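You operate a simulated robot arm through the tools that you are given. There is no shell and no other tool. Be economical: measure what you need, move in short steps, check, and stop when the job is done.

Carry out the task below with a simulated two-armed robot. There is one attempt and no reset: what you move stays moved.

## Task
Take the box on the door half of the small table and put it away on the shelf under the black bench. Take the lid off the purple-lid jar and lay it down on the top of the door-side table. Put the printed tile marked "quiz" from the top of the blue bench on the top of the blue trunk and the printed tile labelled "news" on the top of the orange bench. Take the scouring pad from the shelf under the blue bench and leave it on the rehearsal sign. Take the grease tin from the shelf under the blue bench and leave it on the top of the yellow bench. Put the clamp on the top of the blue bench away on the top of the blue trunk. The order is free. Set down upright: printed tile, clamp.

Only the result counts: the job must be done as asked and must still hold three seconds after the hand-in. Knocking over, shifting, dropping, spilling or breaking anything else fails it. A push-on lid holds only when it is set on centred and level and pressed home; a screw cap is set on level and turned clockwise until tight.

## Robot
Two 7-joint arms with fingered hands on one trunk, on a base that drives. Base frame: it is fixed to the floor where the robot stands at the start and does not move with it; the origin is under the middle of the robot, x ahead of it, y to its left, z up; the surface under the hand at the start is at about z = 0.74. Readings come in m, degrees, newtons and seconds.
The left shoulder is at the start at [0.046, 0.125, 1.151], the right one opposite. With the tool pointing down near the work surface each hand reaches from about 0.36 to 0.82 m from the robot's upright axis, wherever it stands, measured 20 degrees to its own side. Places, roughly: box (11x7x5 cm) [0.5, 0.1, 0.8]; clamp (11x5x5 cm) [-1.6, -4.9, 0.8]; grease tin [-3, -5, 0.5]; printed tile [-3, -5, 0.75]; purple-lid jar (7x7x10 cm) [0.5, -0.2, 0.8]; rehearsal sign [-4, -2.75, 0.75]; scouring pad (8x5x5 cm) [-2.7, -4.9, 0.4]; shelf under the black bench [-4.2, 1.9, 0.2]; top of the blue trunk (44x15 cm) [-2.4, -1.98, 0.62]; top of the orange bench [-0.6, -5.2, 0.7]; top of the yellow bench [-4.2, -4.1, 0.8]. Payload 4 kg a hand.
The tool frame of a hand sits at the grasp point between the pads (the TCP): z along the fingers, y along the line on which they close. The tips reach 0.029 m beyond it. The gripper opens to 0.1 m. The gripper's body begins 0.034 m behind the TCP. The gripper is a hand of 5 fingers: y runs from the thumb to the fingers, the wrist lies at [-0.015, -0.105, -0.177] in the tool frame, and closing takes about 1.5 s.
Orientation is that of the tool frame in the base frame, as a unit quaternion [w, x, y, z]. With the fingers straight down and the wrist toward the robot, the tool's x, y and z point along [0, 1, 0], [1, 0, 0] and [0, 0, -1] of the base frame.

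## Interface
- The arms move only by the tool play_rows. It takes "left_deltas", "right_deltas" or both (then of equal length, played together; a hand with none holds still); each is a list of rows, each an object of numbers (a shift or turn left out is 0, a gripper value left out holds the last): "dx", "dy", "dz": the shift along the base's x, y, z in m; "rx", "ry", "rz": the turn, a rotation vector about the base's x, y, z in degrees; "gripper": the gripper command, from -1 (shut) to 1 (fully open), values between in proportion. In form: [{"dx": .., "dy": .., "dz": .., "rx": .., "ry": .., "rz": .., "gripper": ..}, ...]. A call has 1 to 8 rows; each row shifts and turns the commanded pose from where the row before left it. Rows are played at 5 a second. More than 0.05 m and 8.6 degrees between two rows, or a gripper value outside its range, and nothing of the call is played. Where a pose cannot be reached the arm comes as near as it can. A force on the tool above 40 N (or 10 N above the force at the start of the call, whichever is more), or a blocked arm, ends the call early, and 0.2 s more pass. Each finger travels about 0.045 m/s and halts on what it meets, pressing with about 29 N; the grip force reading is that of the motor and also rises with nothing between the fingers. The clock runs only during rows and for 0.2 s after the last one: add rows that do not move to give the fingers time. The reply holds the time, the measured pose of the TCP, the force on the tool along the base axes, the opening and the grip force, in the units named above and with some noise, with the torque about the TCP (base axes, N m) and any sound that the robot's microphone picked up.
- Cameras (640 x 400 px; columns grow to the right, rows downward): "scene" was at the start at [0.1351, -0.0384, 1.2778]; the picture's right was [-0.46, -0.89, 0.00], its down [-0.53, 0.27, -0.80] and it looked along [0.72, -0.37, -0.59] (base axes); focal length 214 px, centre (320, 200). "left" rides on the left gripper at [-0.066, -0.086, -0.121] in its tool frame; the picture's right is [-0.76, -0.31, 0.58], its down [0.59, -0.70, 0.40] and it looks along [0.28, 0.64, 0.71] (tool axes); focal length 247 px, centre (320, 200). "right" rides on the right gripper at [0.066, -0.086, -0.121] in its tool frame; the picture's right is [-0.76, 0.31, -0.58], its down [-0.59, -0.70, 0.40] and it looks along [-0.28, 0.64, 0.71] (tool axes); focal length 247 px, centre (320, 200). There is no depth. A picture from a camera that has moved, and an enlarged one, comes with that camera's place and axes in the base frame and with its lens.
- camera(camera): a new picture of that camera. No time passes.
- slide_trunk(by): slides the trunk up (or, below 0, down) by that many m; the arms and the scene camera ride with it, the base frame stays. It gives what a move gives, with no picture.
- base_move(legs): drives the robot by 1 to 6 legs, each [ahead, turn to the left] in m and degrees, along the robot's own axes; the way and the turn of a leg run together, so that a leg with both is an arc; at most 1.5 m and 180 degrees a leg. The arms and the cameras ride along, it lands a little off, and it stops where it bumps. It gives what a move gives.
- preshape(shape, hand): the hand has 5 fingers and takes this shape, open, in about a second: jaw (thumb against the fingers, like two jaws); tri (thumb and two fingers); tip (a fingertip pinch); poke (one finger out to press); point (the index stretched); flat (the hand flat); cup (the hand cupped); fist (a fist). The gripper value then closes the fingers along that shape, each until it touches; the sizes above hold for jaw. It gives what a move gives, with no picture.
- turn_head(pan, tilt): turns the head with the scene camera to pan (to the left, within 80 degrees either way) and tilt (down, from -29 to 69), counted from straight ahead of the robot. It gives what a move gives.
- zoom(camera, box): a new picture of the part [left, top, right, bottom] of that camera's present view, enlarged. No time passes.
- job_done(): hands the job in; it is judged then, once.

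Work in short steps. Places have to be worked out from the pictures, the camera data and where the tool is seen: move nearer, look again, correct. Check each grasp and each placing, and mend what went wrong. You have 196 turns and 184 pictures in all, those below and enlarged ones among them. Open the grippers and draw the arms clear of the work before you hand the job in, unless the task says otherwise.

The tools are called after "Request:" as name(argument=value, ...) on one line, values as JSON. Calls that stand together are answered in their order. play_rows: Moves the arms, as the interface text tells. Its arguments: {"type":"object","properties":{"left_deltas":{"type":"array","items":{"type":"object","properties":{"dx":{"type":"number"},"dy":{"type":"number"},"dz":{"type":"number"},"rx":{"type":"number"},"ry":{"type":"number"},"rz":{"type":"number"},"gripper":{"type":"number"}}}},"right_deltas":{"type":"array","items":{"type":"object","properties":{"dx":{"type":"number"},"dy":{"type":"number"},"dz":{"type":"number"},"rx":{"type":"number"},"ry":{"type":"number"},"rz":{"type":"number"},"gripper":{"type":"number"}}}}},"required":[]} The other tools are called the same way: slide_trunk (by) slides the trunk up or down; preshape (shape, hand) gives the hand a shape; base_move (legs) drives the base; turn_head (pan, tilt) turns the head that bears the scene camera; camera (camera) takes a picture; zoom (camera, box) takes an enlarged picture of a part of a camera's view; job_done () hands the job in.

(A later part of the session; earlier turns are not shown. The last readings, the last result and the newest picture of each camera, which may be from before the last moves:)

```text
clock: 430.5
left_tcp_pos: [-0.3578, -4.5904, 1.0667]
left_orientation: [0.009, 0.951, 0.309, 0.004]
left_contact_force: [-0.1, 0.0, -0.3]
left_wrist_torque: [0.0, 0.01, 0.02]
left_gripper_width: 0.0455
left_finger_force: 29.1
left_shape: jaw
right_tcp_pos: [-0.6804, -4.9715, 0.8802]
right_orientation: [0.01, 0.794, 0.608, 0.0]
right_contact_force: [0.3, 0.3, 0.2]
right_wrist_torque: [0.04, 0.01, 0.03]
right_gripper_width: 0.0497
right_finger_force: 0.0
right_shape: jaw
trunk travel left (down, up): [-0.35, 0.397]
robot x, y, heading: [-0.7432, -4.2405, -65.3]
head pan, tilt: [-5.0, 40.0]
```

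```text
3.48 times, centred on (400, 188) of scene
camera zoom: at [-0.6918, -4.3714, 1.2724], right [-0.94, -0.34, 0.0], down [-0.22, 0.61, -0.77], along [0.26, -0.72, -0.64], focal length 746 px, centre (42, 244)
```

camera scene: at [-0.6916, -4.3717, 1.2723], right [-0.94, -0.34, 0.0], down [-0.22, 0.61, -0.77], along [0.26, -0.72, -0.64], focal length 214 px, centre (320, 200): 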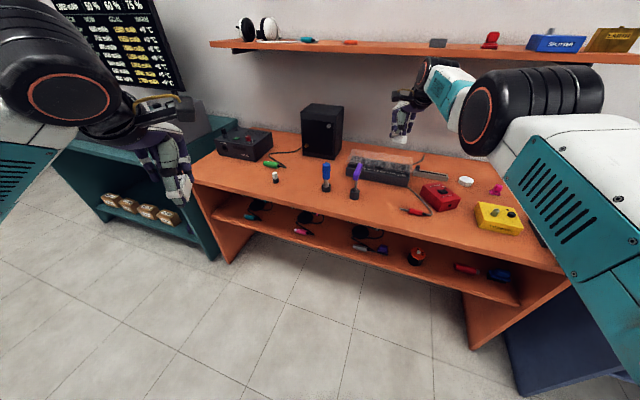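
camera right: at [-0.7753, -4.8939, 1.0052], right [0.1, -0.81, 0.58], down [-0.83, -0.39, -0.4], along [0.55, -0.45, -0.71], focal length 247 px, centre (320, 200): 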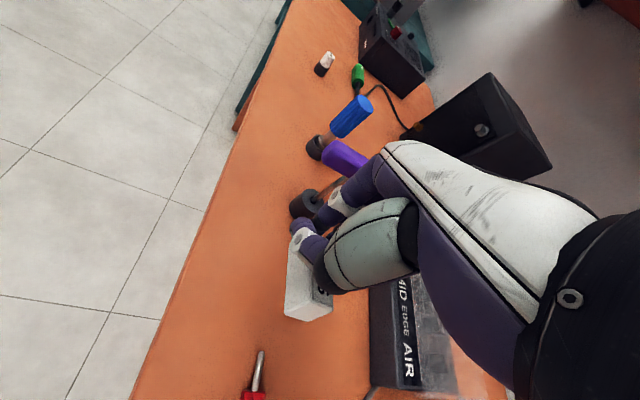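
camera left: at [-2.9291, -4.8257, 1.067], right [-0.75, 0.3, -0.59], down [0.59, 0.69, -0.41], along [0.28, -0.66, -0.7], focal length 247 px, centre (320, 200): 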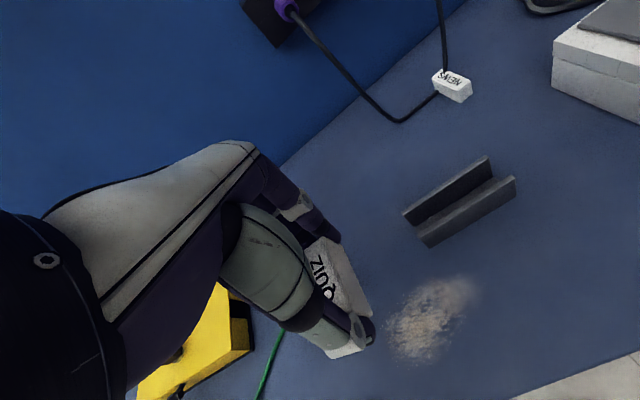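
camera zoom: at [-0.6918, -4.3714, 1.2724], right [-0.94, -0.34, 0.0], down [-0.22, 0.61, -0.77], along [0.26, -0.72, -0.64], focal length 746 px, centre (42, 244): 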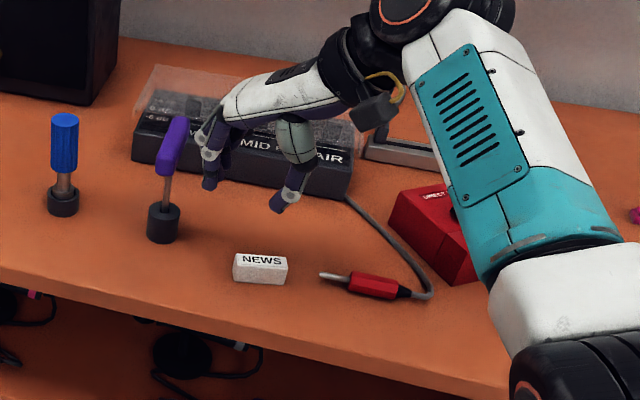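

NEWS sits upright on the orange bench. Now restore the red box: reposition the base to about (−0.97, −4.44), heading −66°.

Request:
play_rows(right_deltas=[{"dz": 0.04, "gripper": 1}, {"dz": 0.04, "dy": 0.03}, {"dz": 0.04, "dy": 0.03}, {"dz": 0.04, "dy": 0.03}, {"dz": 0.04}])

Request:
base_move(legs=[[0, -74], [0.3, 0], [0, 73]])

Request:
turn_head(pan=-15, tilt=50)

Request:
zoom(camera="scene", box=[200, 60, 440, 240])

```text
clock: 431.7
left_tcp_pos: [-0.3581, -4.5902, 1.0689]
left_orientation: [0.01, 0.951, 0.31, 0.005]
left_contact_force: [0.1, -0.5, 0.6]
left_wrist_torque: [-0.04, 0.0, -0.03]
left_gripper_width: 0.0455
left_finger_force: 28.9
left_shape: jaw
right_tcp_pos: [-0.6799, -4.8826, 1.0804]
right_orientation: [0.01, 0.793, 0.609, -0.001]
right_contact_force: [-0.6, 0.0, -0.7]
right_wrist_torque: [-0.01, -0.01, 0.0]
right_gripper_width: 0.0998
right_finger_force: 0.0
right_shape: jaw
trunk travel left (down, up): [-0.35, 0.397]
robot x, y, heading: [-0.7421, -4.2423, -65.2]
head pan, tilt: [-5.0, 40.0]
```

```text
clock: 440.2
left_tcp_pos: [-0.5948, -4.7978, 1.0678]
left_orientation: [0.011, 0.955, 0.295, 0.004]
left_contact_force: [0.8, -0.6, 0.1]
left_wrist_torque: [-0.02, 0.0, -0.01]
left_gripper_width: 0.0457
left_finger_force: 29.3
left_shape: jaw
right_tcp_pos: [-0.9247, -5.0821, 1.0804]
right_orientation: [0.009, 0.802, 0.597, -0.001]
right_contact_force: [0.7, -0.1, -0.5]
right_wrist_torque: [-0.02, 0.0, 0.03]
right_gripper_width: 0.0996
right_finger_force: 0.1
right_shape: jaw
trunk travel left (down, up): [-0.35, 0.397]
robot x, y, heading: [-0.9714, -4.4388, -66.9]
head pan, tilt: [-5.0, 40.0]
```

```text
clock: 441.0
left_tcp_pos: [-0.5965, -4.7988, 1.0674]
left_orientation: [0.009, 0.955, 0.296, 0.004]
left_contact_force: [-0.6, -0.2, -0.6]
left_wrist_torque: [-0.02, 0.0, -0.01]
left_gripper_width: 0.0452
left_finger_force: 29.3
left_shape: jaw
right_tcp_pos: [-0.9257, -5.0808, 1.0807]
right_orientation: [0.01, 0.803, 0.597, -0.001]
right_contact_force: [-0.6, 0.0, 0.3]
right_wrist_torque: [0.02, -0.01, -0.02]
right_gripper_width: 0.0999
right_finger_force: 0.1
right_shape: jaw
trunk travel left (down, up): [-0.35, 0.397]
robot x, y, heading: [-0.968, -4.4384, -66.9]
head pan, tilt: [-15.0, 50.0]
```

```text
2.22 times, centred on (320, 150) of scene
camera zoom: at [-0.9393, -4.5653, 1.2582], right [-0.99, -0.14, 0.0], down [-0.11, 0.76, -0.64], along [0.09, -0.64, -0.77], focal length 477 px, centre (320, 311)
```

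zoom: 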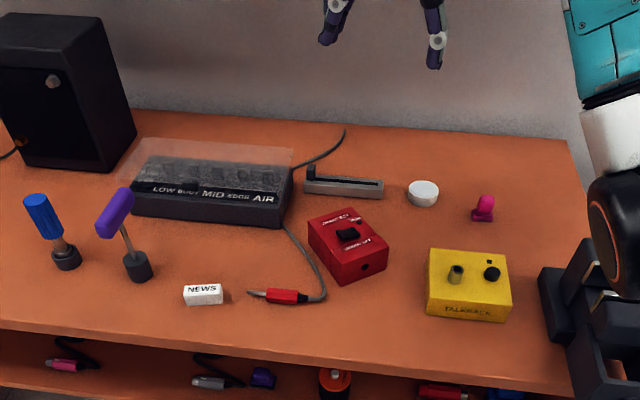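

Red box now: centre (−0.903, −5.108), yawed ≈+35°; originally centre (−0.92, −5.072), yaw 0. I'll grip it across its short side and put it back: align hand above it.

Request:
play_rows(right_deltas=[{"rz": 7.5}, {"rz": 7.5}, {"rz": 7.5}, {"rz": 7.5}, {"rz": 7.5}, {"rz": 7.5}, {"rz": 7.8, "dx": 0.022, "dy": -0.027}, {"dz": -0.03}])

Request:
play_rows(right_deltas=[{"dz": -0.045}, {"dz": -0.045}, {"dz": -0.045}, {"dz": -0.04}])

Request:
zoom(camera="scene", box=[260, 100, 420, 220])

```text
clock: 442.8
left_tcp_pos: [-0.5972, -4.7976, 1.0681]
left_orientation: [0.008, 0.955, 0.295, 0.004]
left_contact_force: [0.4, -0.1, -1.3]
left_wrist_torque: [0.01, 0.0, -0.03]
left_gripper_width: 0.0456
left_finger_force: 29.3
left_shape: jaw
right_tcp_pos: [-0.9054, -5.1103, 1.0495]
right_orientation: [0.01, 0.453, 0.892, 0.003]
right_contact_force: [0.0, -0.4, 0.5]
right_wrist_torque: [-0.01, 0.01, -0.01]
right_gripper_width: 0.0997
right_finger_force: 0.1
right_shape: jaw
trunk travel left (down, up): [-0.35, 0.397]
robot x, y, heading: [-0.9743, -4.4403, -67.1]
head pan, tilt: [-15.0, 50.0]
```

```text
clock: 443.8
left_tcp_pos: [-0.5957, -4.7985, 1.0689]
left_orientation: [0.008, 0.955, 0.296, 0.005]
left_contact_force: [0.6, -0.3, -0.2]
left_wrist_torque: [-0.03, 0.0, 0.03]
left_gripper_width: 0.0456
left_finger_force: 29.3
left_shape: jaw
right_tcp_pos: [-0.9027, -5.1084, 0.8751]
right_orientation: [0.01, 0.453, 0.891, 0.003]
right_contact_force: [1.0, -0.4, 0.1]
right_wrist_torque: [-0.01, 0.01, -0.03]
right_gripper_width: 0.0997
right_finger_force: 0.2
right_shape: jaw
trunk travel left (down, up): [-0.35, 0.397]
robot x, y, heading: [-0.9714, -4.4401, -66.8]
head pan, tilt: [-15.0, 50.0]
```

```text
3.33 times, centred on (340, 160) of scene
camera zoom: at [-0.9393, -4.5656, 1.2581], right [-0.99, -0.14, 0.0], down [-0.11, 0.76, -0.64], along [0.09, -0.64, -0.77], focal length 715 px, centre (253, 333)
```

zoom: 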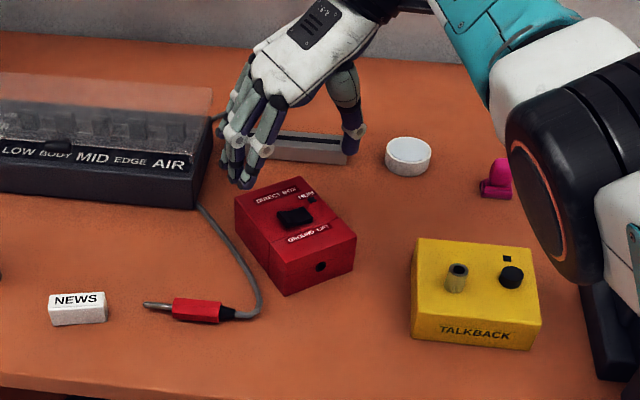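

The hand lines up over the red box. Descend, grip.

Request:
play_rows(right_deltas=[{"dz": -0.035}, {"dz": -0.03}, {"dz": -0.018}, {"gripper": -1}, {"gripper": -1}, {"gripper": -1}, {"gripper": -1}, {"gripper": -1}])

Request:
zoom(camera="scene", box=[260, 100, 420, 220])

```text
clock: 445.6
left_tcp_pos: [-0.5964, -4.7983, 1.0668]
left_orientation: [0.01, 0.955, 0.296, 0.005]
left_contact_force: [0.2, -0.1, -1.0]
left_wrist_torque: [-0.01, 0.01, 0.01]
left_gripper_width: 0.0454
left_finger_force: 29.0
left_shape: jaw
right_tcp_pos: [-0.9068, -5.1021, 0.7941]
right_orientation: [0.01, 0.453, 0.891, 0.004]
right_contact_force: [0.0, -0.9, 0.8]
right_wrist_torque: [-0.07, 0.06, 0.05]
right_gripper_width: 0.0743
right_finger_force: 29.1
right_shape: jaw
right hand out of reach, approached as far as the arm can: row 3
trunk travel left (down, up): [-0.35, 0.397]
robot x, y, heading: [-0.9723, -4.4405, -66.7]
head pan, tilt: [-15.0, 50.0]
```

```text
3.33 times, centred on (340, 160) of scene
camera zoom: at [-0.9392, -4.5653, 1.2582], right [-0.99, -0.14, 0.0], down [-0.11, 0.76, -0.64], along [0.09, -0.64, -0.77], focal length 715 px, centre (253, 333)
```

zoom: 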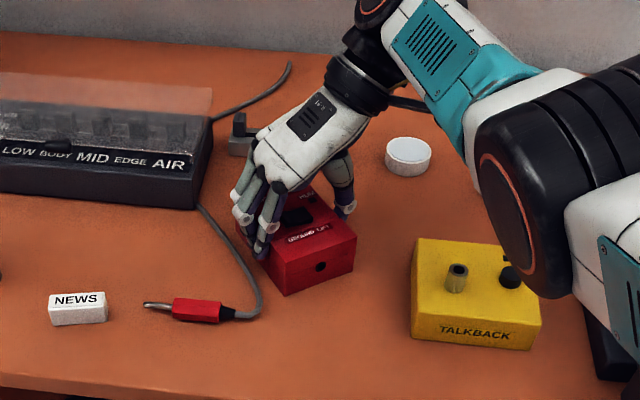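

Gripped. Lift 6 mm, rotate −35.5° with the shift back, then check.

Request:
play_rows(right_deltas=[{"dz": 0.008}, {"rz": -7.1, "dx": -0.004, "dy": 0.006}, {"rz": -7.1, "dx": -0.004, "dy": 0.008}, {"rz": -7.1, "dx": -0.003, "dy": 0.008}, {"rz": -7.1, "dx": -0.003, "dy": 0.007}, {"rz": -7.1, "dx": -0.003, "dy": 0.007}])

Request:
zoom(camera="scene", box=[260, 100, 420, 220])

```text
clock: 447.0
left_tcp_pos: [-0.5955, -4.7979, 1.0678]
left_orientation: [0.009, 0.955, 0.296, 0.005]
left_contact_force: [-0.9, -0.3, -0.7]
left_wrist_torque: [-0.02, -0.02, 0.0]
left_gripper_width: 0.0455
left_finger_force: 29.3
left_shape: jaw
right_tcp_pos: [-0.923, -5.0657, 0.8029]
right_orientation: [0.01, 0.704, 0.71, 0.0]
right_contact_force: [0.4, 0.1, -2.6]
right_wrist_torque: [0.02, -0.03, 0.02]
right_gripper_width: 0.0741
right_finger_force: 29.1
right_shape: jaw
trunk travel left (down, up): [-0.35, 0.397]
robot x, y, heading: [-0.9723, -4.4399, -67.1]
head pan, tilt: [-15.0, 50.0]
```

```text
3.33 times, centred on (340, 160) of scene
camera zoom: at [-0.9394, -4.5654, 1.2582], right [-0.99, -0.14, 0.0], down [-0.11, 0.76, -0.64], along [0.09, -0.64, -0.77], focal length 715 px, centre (253, 333)
```

zoom: 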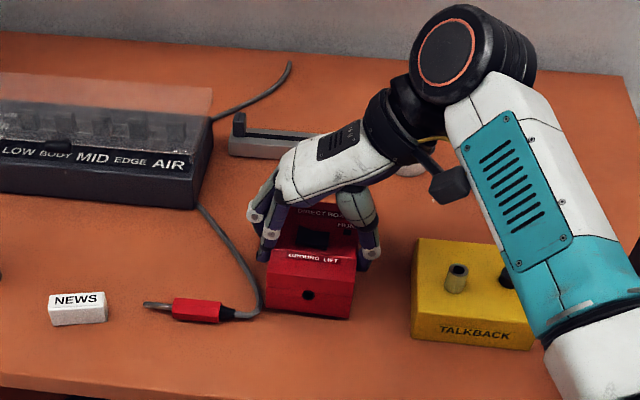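

Pose matches the original within ~6 mm. Shift +5 mm in x, set down and release.

Request:
play_rows(right_deltas=[{"dx": 0.005, "dz": -0.004}, {"dz": -0.004}, {"dz": -0.002}, {"gripper": 1}, {"gripper": 1}, {"gripper": 1}, {"dz": 0.03}, {"dz": 0.04}])

Request:
play_rows(right_deltas=[{"dz": 0.04}, {"dz": 0.04}, {"dz": 0.04}, {"dz": 0.04}, {"dz": 0.04}])

Request:
zoom(camera="scene", box=[260, 100, 420, 220])

```text
clock: 448.8
left_tcp_pos: [-0.5965, -4.7979, 1.0681]
left_orientation: [0.009, 0.955, 0.295, 0.004]
left_contact_force: [-0.4, 0.2, -0.1]
left_wrist_torque: [-0.02, -0.03, -0.01]
left_gripper_width: 0.0453
left_finger_force: 29.4
left_shape: jaw
right_tcp_pos: [-0.9199, -5.066, 0.8621]
right_orientation: [0.009, 0.703, 0.711, 0.001]
right_contact_force: [0.1, 0.3, 0.3]
right_wrist_torque: [-0.01, 0.0, -0.01]
right_gripper_width: 0.0996
right_finger_force: 0.1
right_shape: jaw
trunk travel left (down, up): [-0.35, 0.397]
robot x, y, heading: [-0.9736, -4.4382, -66.7]
head pan, tilt: [-15.0, 50.0]
```

```text
clock: 450.0
left_tcp_pos: [-0.5966, -4.7973, 1.0677]
left_orientation: [0.01, 0.955, 0.296, 0.005]
left_contact_force: [0.6, -1.2, -1.1]
left_wrist_torque: [-0.01, -0.03, 0.01]
left_gripper_width: 0.0458
left_finger_force: 29.0
left_shape: jaw
right_tcp_pos: [-0.9192, -5.0669, 1.0617]
right_orientation: [0.01, 0.704, 0.711, 0.0]
right_contact_force: [-0.3, 0.8, -0.4]
right_wrist_torque: [0.0, -0.03, -0.03]
right_gripper_width: 0.0995
right_finger_force: 0.1
right_shape: jaw
trunk travel left (down, up): [-0.35, 0.397]
robot x, y, heading: [-0.9748, -4.4382, -67.1]
head pan, tilt: [-15.0, 50.0]
```

```text
3.33 times, centred on (340, 160) of scene
camera zoom: at [-0.9392, -4.565, 1.2582], right [-0.99, -0.14, 0.0], down [-0.11, 0.76, -0.64], along [0.09, -0.64, -0.77], focal length 715 px, centre (253, 333)
```

zoom: 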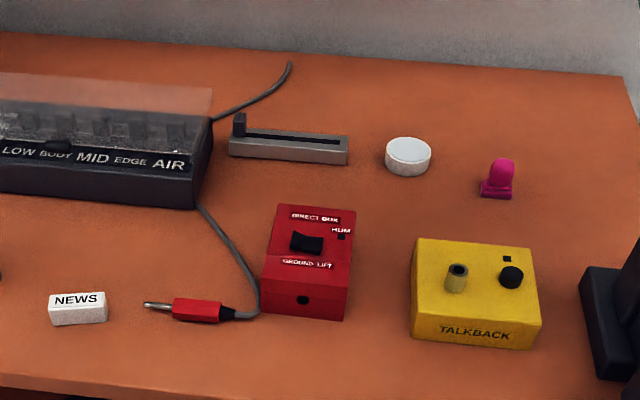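

The red box is back in place. Now the clamp: back off, drive to about (−1.38, −4.25) and face the blue bench; rotate the right wrist back at a relaxed pose.

Request:
base_move(legs=[[-0.2, 0], [0, -113], [0.33, 0], [0, 90]])

Request:
play_rows(right_deltas=[{"dz": 0.03, "dy": 0.03}, {"dz": 0.03, "dy": 0.03}, {"dz": 0.02, "dy": 0.03}, {"rz": -8.5, "dy": 0.02}, {"rz": -8.5}, {"rz": -8.5}, {"rz": -8.5}, {"rz": -8.5}])

Request:
play_rows(right_deltas=[{"rz": -8.5}, {"rz": -8.5}, {"rz": -8.5}])

Request:
turn_head(pan=-10, tilt=45)

Request:
camera(camera="scene")

```text
clock: 462.1
left_tcp_pos: [-1.1863, -4.734, 1.0671]
left_orientation: [0.01, 0.996, 0.085, 0.003]
left_contact_force: [-0.2, 0.2, 0.0]
left_wrist_torque: [-0.01, 0.02, 0.01]
left_gripper_width: 0.0455
left_finger_force: 29.3
left_shape: jaw
right_tcp_pos: [-1.5907, -4.8462, 1.0621]
right_orientation: [0.01, 0.838, 0.546, -0.004]
right_contact_force: [-0.1, -0.4, -0.9]
right_wrist_torque: [-0.02, -0.03, 0.02]
right_gripper_width: 0.0996
right_finger_force: 0.1
right_shape: jaw
trunk travel left (down, up): [-0.35, 0.397]
robot x, y, heading: [-1.3762, -4.2545, -91.5]
head pan, tilt: [-15.0, 50.0]
```

```text
clock: 463.9
left_tcp_pos: [-1.1854, -4.735, 1.0673]
left_orientation: [0.01, 0.996, 0.086, 0.003]
left_contact_force: [-1.0, 0.7, -0.7]
left_wrist_torque: [0.03, 0.03, 0.03]
left_gripper_width: 0.0451
left_finger_force: 28.8
left_shape: jaw
right_tcp_pos: [-1.5902, -4.7355, 1.1419]
right_orientation: [0.01, 0.979, 0.202, -0.005]
right_contact_force: [0.0, -0.2, -0.6]
right_wrist_torque: [0.01, -0.01, 0.01]
right_gripper_width: 0.0999
right_finger_force: 0.0
right_shape: jaw
trunk travel left (down, up): [-0.35, 0.397]
robot x, y, heading: [-1.3747, -4.2506, -91.3]
head pan, tilt: [-15.0, 50.0]
```

```text
clock: 464.7
left_tcp_pos: [-1.1852, -4.7344, 1.0676]
left_orientation: [0.01, 0.996, 0.085, 0.003]
left_contact_force: [-0.4, 0.4, 0.4]
left_wrist_torque: [0.01, -0.01, 0.03]
left_gripper_width: 0.0453
left_finger_force: 28.9
left_shape: jaw
right_tcp_pos: [-1.5903, -4.7355, 1.1414]
right_orientation: [0.008, 1.0, -0.018, -0.007]
right_contact_force: [-0.4, -0.2, 0.1]
right_wrist_torque: [0.01, 0.03, 0.0]
right_gripper_width: 0.0999
right_finger_force: 0.0
right_shape: jaw
trunk travel left (down, up): [-0.35, 0.397]
robot x, y, heading: [-1.3761, -4.2523, -91.2]
head pan, tilt: [-15.0, 50.0]
```

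```text
clock: 465.4
left_tcp_pos: [-1.1859, -4.7354, 1.0679]
left_orientation: [0.011, 0.996, 0.086, 0.003]
left_contact_force: [0.2, -0.4, 0.1]
left_wrist_torque: [-0.01, 0.01, 0.0]
left_gripper_width: 0.0454
left_finger_force: 29.4
left_shape: jaw
right_tcp_pos: [-1.5903, -4.7363, 1.1421]
right_orientation: [0.007, 1.0, -0.017, -0.007]
right_contact_force: [1.0, 0.4, 0.6]
right_wrist_torque: [0.01, 0.02, -0.01]
right_gripper_width: 0.0996
right_finger_force: 0.0
right_shape: jaw
trunk travel left (down, up): [-0.35, 0.397]
robot x, y, heading: [-1.3778, -4.2522, -91.4]
head pan, tilt: [-10.0, 45.0]
```

```text
16 pictures are left
camera scene: at [-1.3929, -4.3864, 1.2651], right [-0.98, 0.2, 0.0], down [0.14, 0.69, -0.71], along [-0.14, -0.69, -0.71], focal length 214 px, centre (320, 200)
```

scene: 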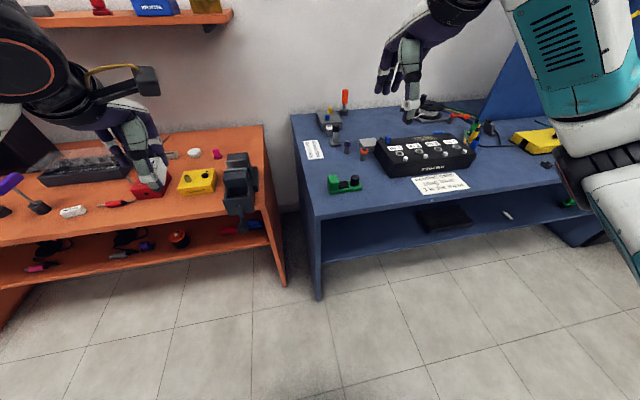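

Zoom on the green clamp for its pose.

Request:
zoom(camera="scene", box=[300, 150, 400, 215])

```text
6.15 times, centred on (350, 182) of scene
camera zoom: at [-1.3929, -4.3864, 1.2651], right [-0.98, 0.2, 0.0], down [0.14, 0.69, -0.71], along [-0.14, -0.69, -0.71], focal length 1320 px, centre (135, 308)
```

zoom: 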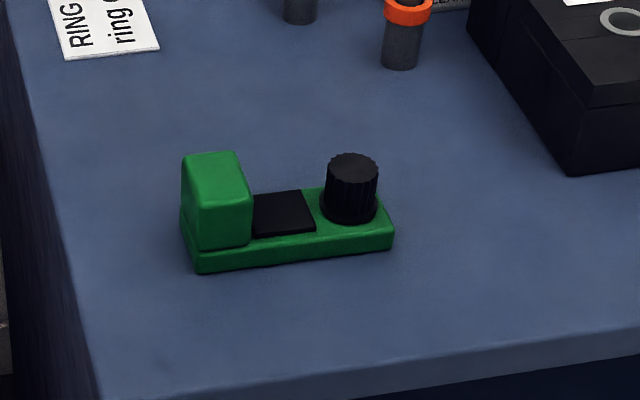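

Clamp centre ≈(−1.578, −4.893), along x, tall block at the left end. Go above it near the block and down.

Request:
play_rows(right_deltas=[{"dx": 0.01, "dy": -0.04}, {"dx": 0.009, "dy": -0.04, "dz": -0.02}, {"dx": 0.009, "dy": -0.04, "dz": -0.02}, {"dy": -0.037, "dz": -0.03}, {"dz": -0.045}, {"dz": -0.045}, {"dz": -0.045}, {"dz": -0.03}])

Request:
camera(camera="right")

```text
clock: 467.2
left_tcp_pos: [-1.1854, -4.7353, 1.0677]
left_orientation: [0.011, 0.996, 0.086, 0.002]
left_contact_force: [0.2, -0.6, -0.7]
left_wrist_torque: [-0.03, 0.02, 0.0]
left_gripper_width: 0.0454
left_finger_force: 29.1
left_shape: jaw
right_tcp_pos: [-1.5636, -4.8929, 0.9061]
right_orientation: [0.007, 1.0, -0.017, -0.007]
right_contact_force: [0.3, -1.0, 0.5]
right_wrist_torque: [-0.03, 0.03, 0.0]
right_gripper_width: 0.1
right_finger_force: 0.0
right_shape: jaw
trunk travel left (down, up): [-0.35, 0.397]
robot x, y, heading: [-1.3772, -4.2497, -91.4]
head pan, tilt: [-10.0, 45.0]
```

```text
14 pictures are left
camera right: at [-1.4943, -4.8075, 1.0251], right [-0.76, -0.27, 0.59], down [-0.57, 0.72, -0.4], along [-0.32, -0.64, -0.7], focal length 247 px, centre (320, 200)
```

right: 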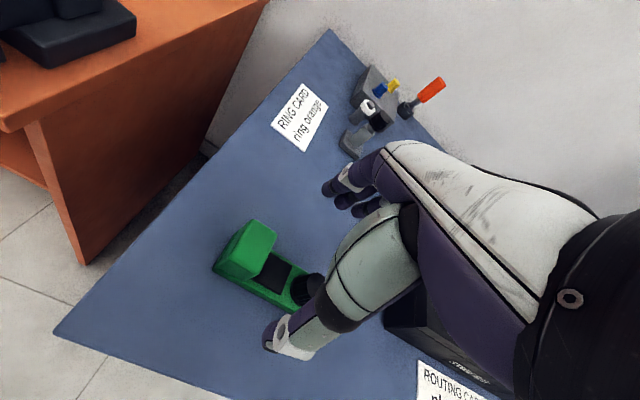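

Alignment good (y centre −4.892). Descend and grip.

Request:
play_rows(right_deltas=[{"dz": -0.035, "dx": 0.004}, {"dz": -0.03}, {"dz": -0.018}])

Request:
play_rows(right_deltas=[{"gripper": -1}, {"gripper": -1}, {"gripper": -1}, {"gripper": -1}, {"gripper": -1}, {"gripper": -1}, {"gripper": -1}])

Request:
play_rows(right_deltas=[{"dz": 0.02}, {"dz": 0.04}, {"dz": 0.045}, {"dz": 0.045}, {"dz": 0.045}])

Request:
camera(camera="right")

```text
clock: 468.0
left_tcp_pos: [-1.1863, -4.736, 1.066]
left_orientation: [0.011, 0.996, 0.086, 0.002]
left_contact_force: [0.5, 0.9, -0.3]
left_wrist_torque: [0.04, 0.02, 0.03]
left_gripper_width: 0.0451
left_finger_force: 28.8
left_shape: jaw
right_tcp_pos: [-1.558, -4.8925, 0.8225]
right_orientation: [0.007, 1.0, -0.017, -0.008]
right_contact_force: [0.1, -0.3, 0.7]
right_wrist_torque: [0.02, -0.01, 0.0]
right_gripper_width: 0.1
right_finger_force: 0.0
right_shape: jaw
trunk travel left (down, up): [-0.35, 0.397]
robot x, y, heading: [-1.3738, -4.2518, -91.1]
head pan, tilt: [-10.0, 45.0]
```

```text
clock: 469.6
left_tcp_pos: [-1.1854, -4.7344, 1.0681]
left_orientation: [0.011, 0.996, 0.086, 0.003]
left_contact_force: [-0.2, -0.4, 0.2]
left_wrist_torque: [0.0, 0.01, 0.01]
left_gripper_width: 0.0452
left_finger_force: 28.3
left_shape: jaw
right_tcp_pos: [-1.5577, -4.8915, 0.8246]
right_orientation: [0.008, 1.0, -0.017, -0.006]
right_contact_force: [-1.1, -0.9, 5.4]
right_wrist_torque: [0.13, 0.01, -0.01]
right_gripper_width: 0.0314
right_finger_force: 29.2
right_shape: jaw
trunk travel left (down, up): [-0.35, 0.397]
robot x, y, heading: [-1.3778, -4.251, -91.5]
head pan, tilt: [-10.0, 45.0]
```

```text
clock: 470.8
left_tcp_pos: [-1.1858, -4.7344, 1.0686]
left_orientation: [0.011, 0.996, 0.086, 0.003]
left_contact_force: [0.3, -0.8, -0.1]
left_wrist_torque: [-0.01, -0.01, 0.0]
left_gripper_width: 0.0452
left_finger_force: 28.8
left_shape: jaw
right_tcp_pos: [-1.5569, -4.893, 1.0185]
right_orientation: [0.007, 1.0, -0.017, -0.008]
right_contact_force: [0.0, 0.4, -0.8]
right_wrist_torque: [0.0, 0.0, -0.01]
right_gripper_width: 0.0305
right_finger_force: 28.8
right_shape: jaw
trunk travel left (down, up): [-0.35, 0.397]
robot x, y, heading: [-1.3767, -4.2534, -91.5]
head pan, tilt: [-10.0, 45.0]
```

```text
13 pictures are left
camera right: at [-1.489, -4.8074, 1.1373], right [-0.76, -0.27, 0.59], down [-0.57, 0.72, -0.4], along [-0.31, -0.64, -0.7], focal length 247 px, centre (320, 200)
```

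right: 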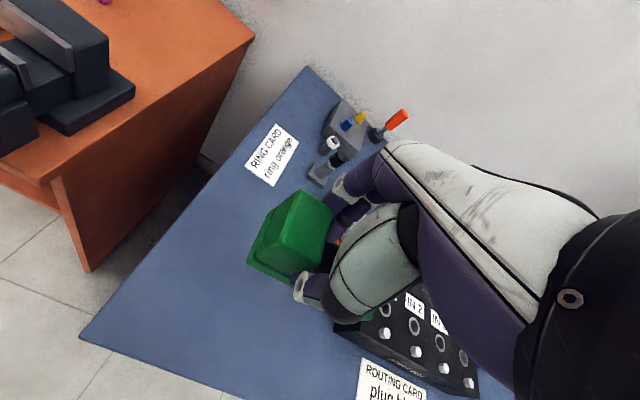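

Clamp held level. Now drive to the blue trunk's west side (via the corridor) and face it.

Request:
play_rows(right_deltas=[{"dz": 0.03, "dy": 0.03}, {"dz": 0.03, "dy": 0.04}, {"dy": 0.045}, {"dy": 0.04}])

Request:
base_move(legs=[[-0.05, 0], [0, -88.5], [1.0, 0], [0.72, 0], [0, -90]])

Request:
base_move(legs=[[1.2, 0], [1.0, 0], [0, -90]])

Request:
turn_head(pan=0, tilt=45)

Request:
camera(camera="scene")

```text
clock: 471.8
left_tcp_pos: [-1.1853, -4.7335, 1.067]
left_orientation: [0.01, 0.996, 0.086, 0.003]
left_contact_force: [-0.7, -0.2, -0.4]
left_wrist_torque: [-0.03, 0.0, 0.02]
left_gripper_width: 0.0452
left_finger_force: 29.2
left_shape: jaw
right_tcp_pos: [-1.5588, -4.7363, 1.0788]
right_orientation: [0.007, 1.0, -0.016, -0.007]
right_contact_force: [-0.4, 0.3, -2.2]
right_wrist_torque: [0.0, -0.06, 0.01]
right_gripper_width: 0.0304
right_finger_force: 28.5
right_shape: jaw
trunk travel left (down, up): [-0.35, 0.397]
robot x, y, heading: [-1.3765, -4.2485, -91.3]
head pan, tilt: [-10.0, 45.0]
```

```text
clock: 488.9
left_tcp_pos: [-3.3014, -3.6915, 1.0668]
left_orientation: [-0.003, -0.095, 0.995, 0.01]
left_contact_force: [-0.6, 1.1, 0.4]
left_wrist_torque: [-0.02, 0.01, -0.01]
left_gripper_width: 0.0452
left_finger_force: 29.4
left_shape: jaw
right_tcp_pos: [-2.9285, -3.6808, 1.0791]
right_orientation: [0.007, 0.006, 1.0, 0.007]
right_contact_force: [0.5, 0.5, -0.2]
right_wrist_torque: [0.05, 0.02, 0.01]
right_gripper_width: 0.0299
right_finger_force: 29.3
right_shape: jaw
trunk travel left (down, up): [-0.35, 0.397]
robot x, y, heading: [-3.1039, -4.1696, 90.0]
head pan, tilt: [-10.0, 45.0]
```

```text
clock: 503.7
left_tcp_pos: [-2.6166, -1.7623, 1.0674]
left_orientation: [0.004, 0.634, 0.773, 0.009]
left_contact_force: [0.3, 0.3, 0.1]
left_wrist_torque: [0.0, 0.02, 0.03]
left_gripper_width: 0.0453
left_finger_force: 29.0
left_shape: jaw
right_tcp_pos: [-2.605, -2.1354, 1.0791]
right_orientation: [0.009, 0.71, 0.704, 0.0]
right_contact_force: [-0.2, -0.2, -1.7]
right_wrist_torque: [0.0, -0.01, 0.03]
right_gripper_width: 0.0295
right_finger_force: 29.6
right_shape: jaw
trunk travel left (down, up): [-0.35, 0.397]
robot x, y, heading: [-3.0955, -1.9628, 0.2]
head pan, tilt: [-10.0, 45.0]
```

```text
clock: 504.4
left_tcp_pos: [-2.6175, -1.7612, 1.0669]
left_orientation: [0.005, 0.635, 0.773, 0.009]
left_contact_force: [-0.2, -0.5, -0.9]
left_wrist_torque: [-0.03, 0.02, 0.0]
left_gripper_width: 0.0451
left_finger_force: 28.7
left_shape: jaw
right_tcp_pos: [-2.6054, -2.1344, 1.0787]
right_orientation: [0.01, 0.711, 0.704, 0.0]
right_contact_force: [0.7, -0.4, -1.4]
right_wrist_torque: [0.0, -0.02, -0.01]
right_gripper_width: 0.0294
right_finger_force: 28.9
right_shape: jaw
trunk travel left (down, up): [-0.35, 0.397]
robot x, y, heading: [-3.093, -1.9627, -0.2]
head pan, tilt: [0.0, 45.0]
```

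```text
12 pictures are left
camera scene: at [-2.957, -1.9616, 1.2651], right [0.0, -1.0, 0.0], down [-0.71, 0.0, -0.71], along [0.71, 0.0, -0.71], focal length 214 px, centre (320, 200)
```

scene: 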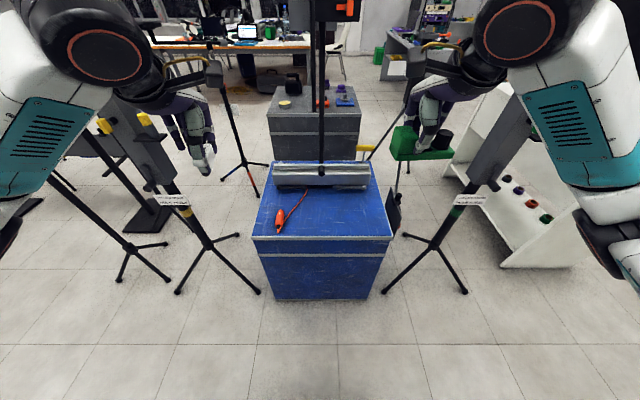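

The trunk's front strip is free right of the red probe: QUIZ → (−2.41, −1.965), clamp → (−2.40, −2.12), z≈0.62. Lower the trunk lift 0.13, turn −15° for the left hand and move above the spot.

Request:
slide_trunk(by=-0.13)

Request:
base_move(legs=[[0, -15]])

Request:
play_rows(left_deltas=[{"dx": 0.04, "dy": -0.02}, {"dx": 0.045, "dy": -0.02}, {"dx": 0.04, "dy": -0.02}, {"dx": 0.04, "dy": -0.015}, {"dz": -0.04}, {"dz": -0.045}, {"dz": -0.045}])

Request:
camera(camera="left")

```text
clock: 506.0
left_tcp_pos: [-2.6174, -1.7617, 0.9376]
left_orientation: [0.006, 0.635, 0.772, 0.009]
left_contact_force: [0.4, -0.7, -0.7]
left_wrist_torque: [0.0, 0.0, 0.02]
left_gripper_width: 0.0451
left_finger_force: 28.9
left_shape: jaw
right_tcp_pos: [-2.6054, -2.135, 0.9502]
right_orientation: [0.011, 0.709, 0.705, 0.001]
right_contact_force: [0.6, 0.6, -1.5]
right_wrist_torque: [0.05, -0.01, -0.02]
right_gripper_width: 0.0298
right_finger_force: 28.6
right_shape: jaw
trunk travel left (down, up): [-0.22, 0.527]
robot x, y, heading: [-3.0978, -1.9643, -0.3]
head pan, tilt: [0.0, 45.0]
```

```text
clock: 507.3
left_tcp_pos: [-2.5814, -1.892, 0.9374]
left_orientation: [0.007, 0.73, 0.683, 0.008]
left_contact_force: [0.0, -0.1, -0.2]
left_wrist_torque: [-0.03, -0.06, 0.01]
left_gripper_width: 0.0451
left_finger_force: 29.0
left_shape: jaw
right_tcp_pos: [-2.6651, -2.2567, 0.9493]
right_orientation: [0.009, 0.796, 0.605, -0.002]
right_contact_force: [-0.3, 0.8, -2.2]
right_wrist_torque: [0.01, 0.01, -0.03]
right_gripper_width: 0.0297
right_finger_force: 29.1
right_shape: jaw
trunk travel left (down, up): [-0.22, 0.527]
robot x, y, heading: [-3.0993, -1.9679, -15.4]
head pan, tilt: [0.0, 45.0]
```

```text
clock: 508.9
left_tcp_pos: [-2.4182, -1.9686, 0.8095]
left_orientation: [0.006, 0.73, 0.683, 0.009]
left_contact_force: [0.7, -0.2, -0.4]
left_wrist_torque: [0.02, 0.01, 0.01]
left_gripper_width: 0.0451
left_finger_force: 29.6
left_shape: jaw
right_tcp_pos: [-2.6653, -2.2561, 0.9482]
right_orientation: [0.01, 0.796, 0.605, -0.001]
right_contact_force: [0.5, 1.1, -1.2]
right_wrist_torque: [0.01, 0.01, -0.02]
right_gripper_width: 0.0297
right_finger_force: 29.0
right_shape: jaw
trunk travel left (down, up): [-0.22, 0.527]
robot x, y, heading: [-3.0983, -1.9653, -15.1]
head pan, tilt: [0.0, 45.0]
```

```text
11 pictures are left
camera left: at [-2.5104, -2.0278, 0.9277], right [-0.34, -0.73, -0.59], down [-0.65, 0.63, -0.41], along [0.67, 0.24, -0.7], focal length 247 px, centre (320, 200)
```

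left: 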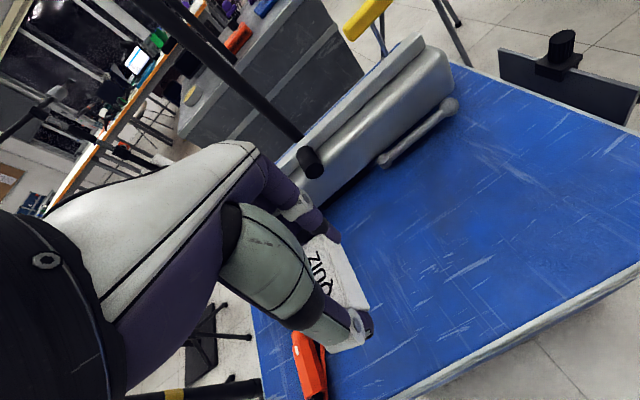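

Spot is free. Lower the QUIZ tile: to about 0.665, then by feel.

Request:
play_rows(left_deltas=[{"dz": -0.045}, {"dz": -0.045}, {"dz": -0.03}, {"dz": -0.015}])

Request:
play_rows(left_deltas=[{"dz": -0.005}, {"dz": -0.004}, {"dz": -0.004}, {"dz": -0.004}, {"dz": -0.004}, {"dz": -0.004}])

```text
clock: 509.9
left_tcp_pos: [-2.4171, -1.97, 0.6736]
left_orientation: [0.006, 0.73, 0.683, 0.008]
left_contact_force: [0.2, -0.1, 0.5]
left_wrist_torque: [0.01, -0.01, 0.01]
left_gripper_width: 0.0454
left_finger_force: 29.1
left_shape: jaw
right_tcp_pos: [-2.6666, -2.2568, 0.9494]
right_orientation: [0.009, 0.796, 0.605, -0.001]
right_contact_force: [-0.1, -0.2, -1.3]
right_wrist_torque: [0.03, 0.0, -0.04]
right_gripper_width: 0.0295
right_finger_force: 29.2
right_shape: jaw
trunk travel left (down, up): [-0.22, 0.527]
robot x, y, heading: [-3.0962, -1.9632, -15.1]
head pan, tilt: [0.0, 45.0]
```

```text
clock: 511.3
left_tcp_pos: [-2.4161, -1.968, 0.6516]
left_orientation: [0.011, 0.73, 0.683, 0.01]
left_contact_force: [-1.6, -1.0, 15.0]
left_wrist_torque: [0.01, 0.92, 0.02]
left_gripper_width: 0.0449
left_finger_force: 29.3
left_shape: jaw
right_tcp_pos: [-2.6667, -2.2568, 0.95]
right_orientation: [0.011, 0.796, 0.605, -0.001]
right_contact_force: [0.5, -0.7, -1.0]
right_wrist_torque: [0.01, -0.01, -0.01]
right_gripper_width: 0.0296
right_finger_force: 29.1
right_shape: jaw
trunk travel left (down, up): [-0.22, 0.527]
robot x, y, heading: [-3.0972, -1.9648, -15.2]
head pan, tilt: [0.0, 45.0]
```

Contact. Ease up, open and lift straight.

Request:
play_rows(left_deltas=[{"dz": 0.002}, {"gripper": 0.5}, {"gripper": 0.5}, {"gripper": 0.5}, {"gripper": 0.5}, {"dz": 0.03}, {"dz": 0.045}, {"dz": 0.045}])

Request:
play_rows(left_deltas=[{"dz": 0.045}, {"dz": 0.045, "dx": -0.02}, {"dz": 0.03, "dx": -0.04, "dy": 0.02}, {"dx": -0.04, "dy": 0.03}, {"dx": -0.04, "dy": 0.03}, {"dy": 0.03, "dx": -0.03}])

Request:
base_move(legs=[[0, 28]])

Request:
turn_head(pan=-13, tilt=45)

Request:
zoom(camera="scene", box=[220, 110, 440, 260])

```text
clock: 513.1
left_tcp_pos: [-2.4158, -1.9681, 0.7704]
left_orientation: [0.006, 0.73, 0.684, 0.008]
left_contact_force: [0.1, -1.1, 0.6]
left_wrist_torque: [0.03, 0.0, 0.0]
left_gripper_width: 0.075
left_finger_force: 0.1
left_shape: jaw
right_tcp_pos: [-2.6665, -2.2568, 0.9484]
right_orientation: [0.009, 0.796, 0.605, -0.001]
right_contact_force: [-0.2, -0.3, -1.5]
right_wrist_torque: [0.01, 0.02, -0.02]
right_gripper_width: 0.0297
right_finger_force: 29.3
right_shape: jaw
trunk travel left (down, up): [-0.22, 0.527]
robot x, y, heading: [-3.096, -1.9631, -15.1]
head pan, tilt: [0.0, 45.0]
```

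```text
refused: row 3 steps farther than a row can; nothing moved
```

```text
clock: 514.9
left_tcp_pos: [-2.493, -1.6488, 0.7686]
left_orientation: [0.004, 0.543, 0.839, 0.01]
left_contact_force: [-0.6, 0.5, -0.2]
left_wrist_torque: [0.03, 0.0, 0.0]
left_gripper_width: 0.0748
left_finger_force: 0.2
left_shape: jaw
right_tcp_pos: [-2.5792, -2.0195, 0.9494]
right_orientation: [0.01, 0.626, 0.78, 0.002]
right_contact_force: [0.3, -0.4, -0.7]
right_wrist_torque: [-0.04, 0.02, -0.02]
right_gripper_width: 0.0225
right_finger_force: 28.9
right_shape: jaw
trunk travel left (down, up): [-0.22, 0.527]
robot x, y, heading: [-3.0932, -1.9645, 12.9]
head pan, tilt: [0.0, 45.0]
```

```text
clock: 515.7
left_tcp_pos: [-2.4936, -1.6489, 0.7702]
left_orientation: [0.005, 0.543, 0.84, 0.01]
left_contact_force: [0.3, 0.3, 0.2]
left_wrist_torque: [-0.01, -0.04, 0.01]
left_gripper_width: 0.0751
left_finger_force: 0.0
left_shape: jaw
right_tcp_pos: [-2.5802, -2.0201, 0.9495]
right_orientation: [0.01, 0.626, 0.78, 0.001]
right_contact_force: [0.1, -0.2, 0.0]
right_wrist_torque: [0.01, 0.03, 0.0]
right_gripper_width: 0.0224
right_finger_force: 28.3
right_shape: jaw
trunk travel left (down, up): [-0.22, 0.527]
robot x, y, heading: [-3.0968, -1.9644, 12.7]
head pan, tilt: [-13.0, 45.0]
```

```text
2.67 times, centred on (330, 185) of scene
camera zoom: at [-2.921, -1.9398, 1.1314], right [0.0, -1.0, 0.0], down [-0.71, 0.0, -0.71], along [0.71, 0.0, -0.71], focal length 572 px, centre (293, 240)
```

zoom: 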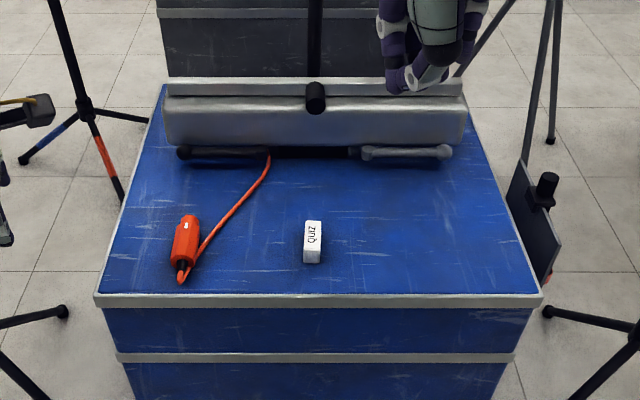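

QUIZ sits upright on the trunk. But the right grip narrowed to 22 mm — check whether the clamp is still held.

Request:
camera(camera="right")

```text
9 pictures are left
camera right: at [-2.6806, -1.9734, 1.0677], right [0.45, -0.67, 0.59], down [-0.55, -0.73, -0.4], along [0.7, -0.14, -0.7], focal length 247 px, centre (320, 200)
```

right: 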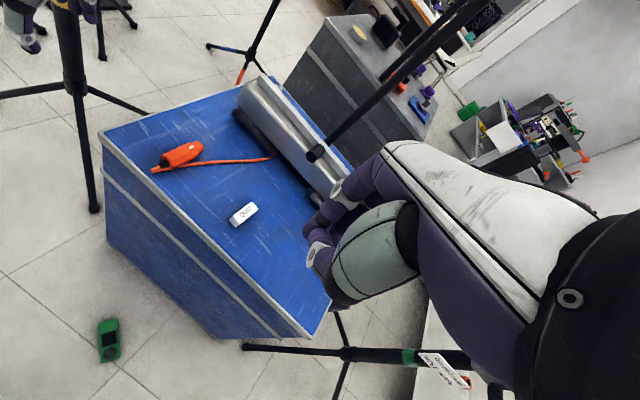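

The clamp slipped and lies on the floor near (−2.68, −1.96). Zoom to see its pose.

Request:
zoom(camera="right", box=[70, 300, 150, 380])

```text
5.00 times, centred on (110, 340) of right
camera zoom: at [-2.6806, -1.9734, 1.0677], right [0.45, -0.67, 0.59], down [-0.55, -0.73, -0.4], along [0.7, -0.14, -0.7], focal length 1235 px, centre (1370, -500)
```

zoom: 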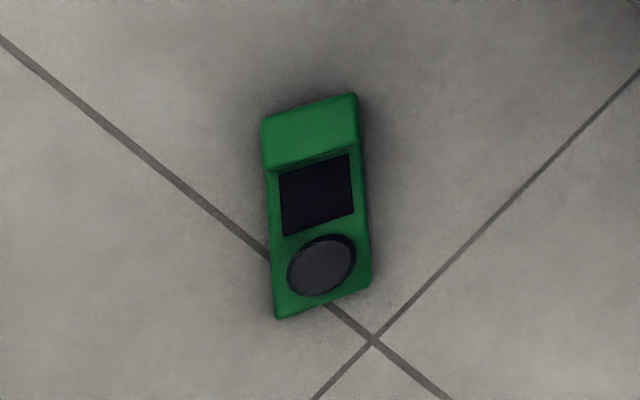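

The clamp stands upright on the floor, long axis at azimuth 56°. Tuck the left hand, reposition the base to (−3.09, −1.68) heading −20°, and lower the trunk fully.

Request:
play_rows(left_deltas=[{"dx": -0.03, "dz": 0.035}, {"dx": -0.03, "dz": 0.035}, {"dx": -0.03, "dz": 0.035}, {"dx": -0.03, "dz": 0.035}, {"dx": -0.03, "dz": 0.035}, {"dz": 0.04}], right_deltas=[{"gripper": 1}, {"gripper": 1}, {"gripper": 1}, {"gripper": 1}, {"gripper": 1}, {"gripper": 1}])

Request:
base_move(legs=[[0, 77], [0.29, 0], [0, -110]])

Request:
slide_trunk(by=-0.22)

```text
clock: 517.1
left_tcp_pos: [-2.644, -1.6472, 0.9853]
left_orientation: [0.004, 0.543, 0.84, 0.009]
left_contact_force: [-0.7, -0.5, 0.6]
left_wrist_torque: [0.0, 0.02, 0.02]
left_gripper_width: 0.0749
left_finger_force: 0.0
left_shape: jaw
right_tcp_pos: [-2.5795, -2.0199, 0.9495]
right_orientation: [0.01, 0.626, 0.78, 0.001]
right_contact_force: [0.4, -0.2, 0.1]
right_wrist_torque: [0.0, 0.02, 0.0]
right_gripper_width: 0.0998
right_finger_force: 0.1
right_shape: jaw
trunk travel left (down, up): [-0.22, 0.527]
robot x, y, heading: [-3.0983, -1.9664, 12.9]
head pan, tilt: [-13.0, 45.0]
```

```text
clock: 527.2
left_tcp_pos: [-2.5447, -1.6419, 0.9843]
left_orientation: [0.006, 0.752, 0.659, 0.009]
left_contact_force: [-0.4, 0.4, 0.3]
left_wrist_torque: [-0.05, -0.01, 0.02]
left_gripper_width: 0.0748
left_finger_force: 0.0
left_shape: jaw
right_tcp_pos: [-2.6873, -1.9934, 0.9496]
right_orientation: [0.009, 0.815, 0.579, -0.001]
right_contact_force: [0.7, -0.6, -0.5]
right_wrist_torque: [-0.01, -0.02, -0.02]
right_gripper_width: 0.0997
right_finger_force: 0.0
right_shape: jaw
trunk travel left (down, up): [-0.22, 0.527]
robot x, y, heading: [-3.0969, -1.6741, -18.7]
head pan, tilt: [-13.0, 45.0]
```

```text
clock: 529.5
left_tcp_pos: [-2.5463, -1.6414, 0.7659]
left_orientation: [0.007, 0.752, 0.659, 0.009]
left_contact_force: [-0.1, 0.8, 0.9]
left_wrist_torque: [0.0, -0.02, 0.01]
left_gripper_width: 0.0747
left_finger_force: 0.1
left_shape: jaw
right_tcp_pos: [-2.6742, -1.9968, 0.7031]
right_orientation: [-0.019, 0.814, 0.58, -0.021]
right_contact_force: [0.9, 0.0, -0.7]
right_wrist_torque: [-0.04, 0.02, 0.01]
right_gripper_width: 0.0998
right_finger_force: 0.1
right_shape: jaw
trunk travel left (down, up): [0.0, 0.747]
robot x, y, heading: [-3.0939, -1.6742, -18.8]
head pan, tilt: [-13.0, 45.0]
```

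Right hand is almost above the clamp. Align yaw (−15°), shift toward the block end, and go down toward the floor.

Request:
play_rows(right_deltas=[{"rz": -7.5, "dy": 0.025, "dx": 0.003}, {"rz": -7.5, "dy": 0.025, "dx": 0.003}, {"dz": -0.048}, {"dz": -0.048}, {"dz": -0.048}, {"dz": -0.048}, {"dz": -0.048}, {"dz": -0.048}])

Request:
play_rows(right_deltas=[{"dz": -0.048}, {"dz": -0.048}, {"dz": -0.048}, {"dz": -0.048}, {"dz": -0.04}])

```text
clock: 531.3
left_tcp_pos: [-2.5441, -1.642, 0.7654]
left_orientation: [0.007, 0.752, 0.659, 0.008]
left_contact_force: [0.3, 0.6, 0.2]
left_wrist_torque: [-0.01, 0.02, 0.03]
left_gripper_width: 0.0748
left_finger_force: 0.0
left_shape: jaw
right_tcp_pos: [-2.6594, -1.9469, 0.4152]
right_orientation: [-0.021, 0.883, 0.468, -0.02]
right_contact_force: [-0.7, -0.6, -0.1]
right_wrist_torque: [0.01, 0.01, -0.02]
right_gripper_width: 0.0998
right_finger_force: 0.0
right_shape: jaw
right hand out of reach, approached as far as the arm can: row 3, 4
trunk travel left (down, up): [0.0, 0.747]
robot x, y, heading: [-3.0943, -1.6739, -18.8]
head pan, tilt: [-13.0, 45.0]
```

```text
clock: 532.5
left_tcp_pos: [-2.5446, -1.6428, 0.7652]
left_orientation: [0.006, 0.752, 0.659, 0.008]
left_contact_force: [0.0, 0.6, 0.0]
left_wrist_torque: [0.01, 0.0, 0.01]
left_gripper_width: 0.075
left_finger_force: 0.0
left_shape: jaw
right_tcp_pos: [-2.659, -1.9479, 0.1835]
right_orientation: [-0.022, 0.883, 0.468, -0.02]
right_contact_force: [0.1, 0.4, 0.0]
right_wrist_torque: [-0.01, 0.0, 0.0]
right_gripper_width: 0.0999
right_finger_force: 0.0
right_shape: jaw
trunk travel left (down, up): [0.0, 0.747]
robot x, y, heading: [-3.0947, -1.6725, -18.8]
head pan, tilt: [-13.0, 45.0]
```

Reach is fine. Level the small tilt and check alignment.

Request:
play_rows(right_deltas=[{"rx": -1.85, "ry": -2.7, "dx": -0.008}, {"dz": -0.045}])

Request:
camera(camera="right")

```text
clock: 533.1
left_tcp_pos: [-2.5448, -1.6422, 0.7636]
left_orientation: [0.006, 0.752, 0.659, 0.009]
left_contact_force: [0.5, 0.3, 0.1]
left_wrist_torque: [0.0, -0.02, 0.01]
left_gripper_width: 0.0748
left_finger_force: 0.0
left_shape: jaw
right_tcp_pos: [-2.6657, -1.9475, 0.1388]
right_orientation: [0.004, 0.884, 0.468, -0.006]
right_contact_force: [0.3, -0.2, -0.1]
right_wrist_torque: [-0.03, 0.02, 0.01]
right_gripper_width: 0.0996
right_finger_force: 0.0
right_shape: jaw
trunk travel left (down, up): [0.0, 0.747]
robot x, y, heading: [-3.0968, -1.6717, -18.6]
head pan, tilt: [-13.0, 45.0]
```

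```text
7 pictures are left
camera right: at [-2.7011, -1.843, 0.2596], right [-0.17, -0.79, 0.59], down [-0.92, -0.1, -0.39], along [0.37, -0.6, -0.71], focal length 247 px, centre (320, 200)
```

right: 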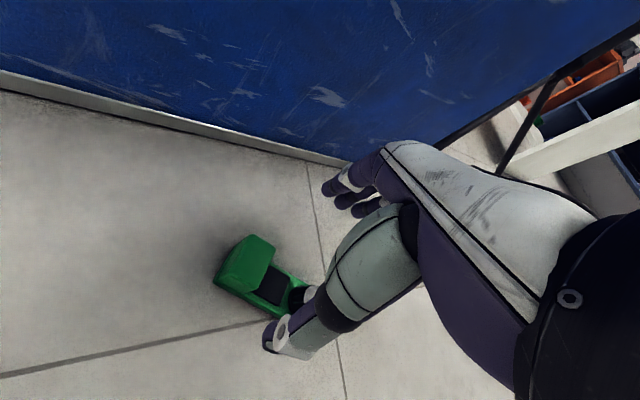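

Aligned (perpendicular error ~5 mm). Descend to the floor level and grip low on the base.

Request:
play_rows(right_deltas=[{"dz": -0.04}, {"dz": -0.035}, {"dz": -0.02}, {"dz": -0.006}])

Request:
play_rows(right_deltas=[{"dz": -0.003}, {"dz": -0.003}, {"dz": -0.003}])

```text
clock: 534.1
left_tcp_pos: [-2.5456, -1.6432, 0.7659]
left_orientation: [0.007, 0.752, 0.66, 0.008]
left_contact_force: [-0.3, 0.1, -1.0]
left_wrist_torque: [0.02, 0.0, 0.01]
left_gripper_width: 0.0748
left_finger_force: 0.1
left_shape: jaw
right_tcp_pos: [-2.6669, -1.9468, 0.0385]
right_orientation: [0.002, 0.884, 0.467, -0.007]
right_contact_force: [-0.1, -1.1, -0.1]
right_wrist_torque: [0.01, 0.02, -0.01]
right_gripper_width: 0.1001
right_finger_force: 0.0
right_shape: jaw
trunk travel left (down, up): [0.0, 0.747]
robot x, y, heading: [-3.0968, -1.6716, -18.7]
head pan, tilt: [-13.0, 45.0]
```

```text
clock: 534.9
left_tcp_pos: [-2.5456, -1.6418, 0.7659]
left_orientation: [0.006, 0.752, 0.659, 0.008]
left_contact_force: [0.3, -0.7, -0.5]
left_wrist_torque: [0.02, 0.0, 0.01]
left_gripper_width: 0.0748
left_finger_force: 0.0
left_shape: jaw
right_tcp_pos: [-2.6656, -1.9471, 0.0284]
right_orientation: [0.004, 0.884, 0.468, -0.008]
right_contact_force: [0.3, 0.2, 0.2]
right_wrist_torque: [-0.03, 0.02, -0.03]
right_gripper_width: 0.1
right_finger_force: 0.1
right_shape: jaw
trunk travel left (down, up): [0.0, 0.747]
robot x, y, heading: [-3.0943, -1.6745, -18.5]
head pan, tilt: [-13.0, 45.0]
```

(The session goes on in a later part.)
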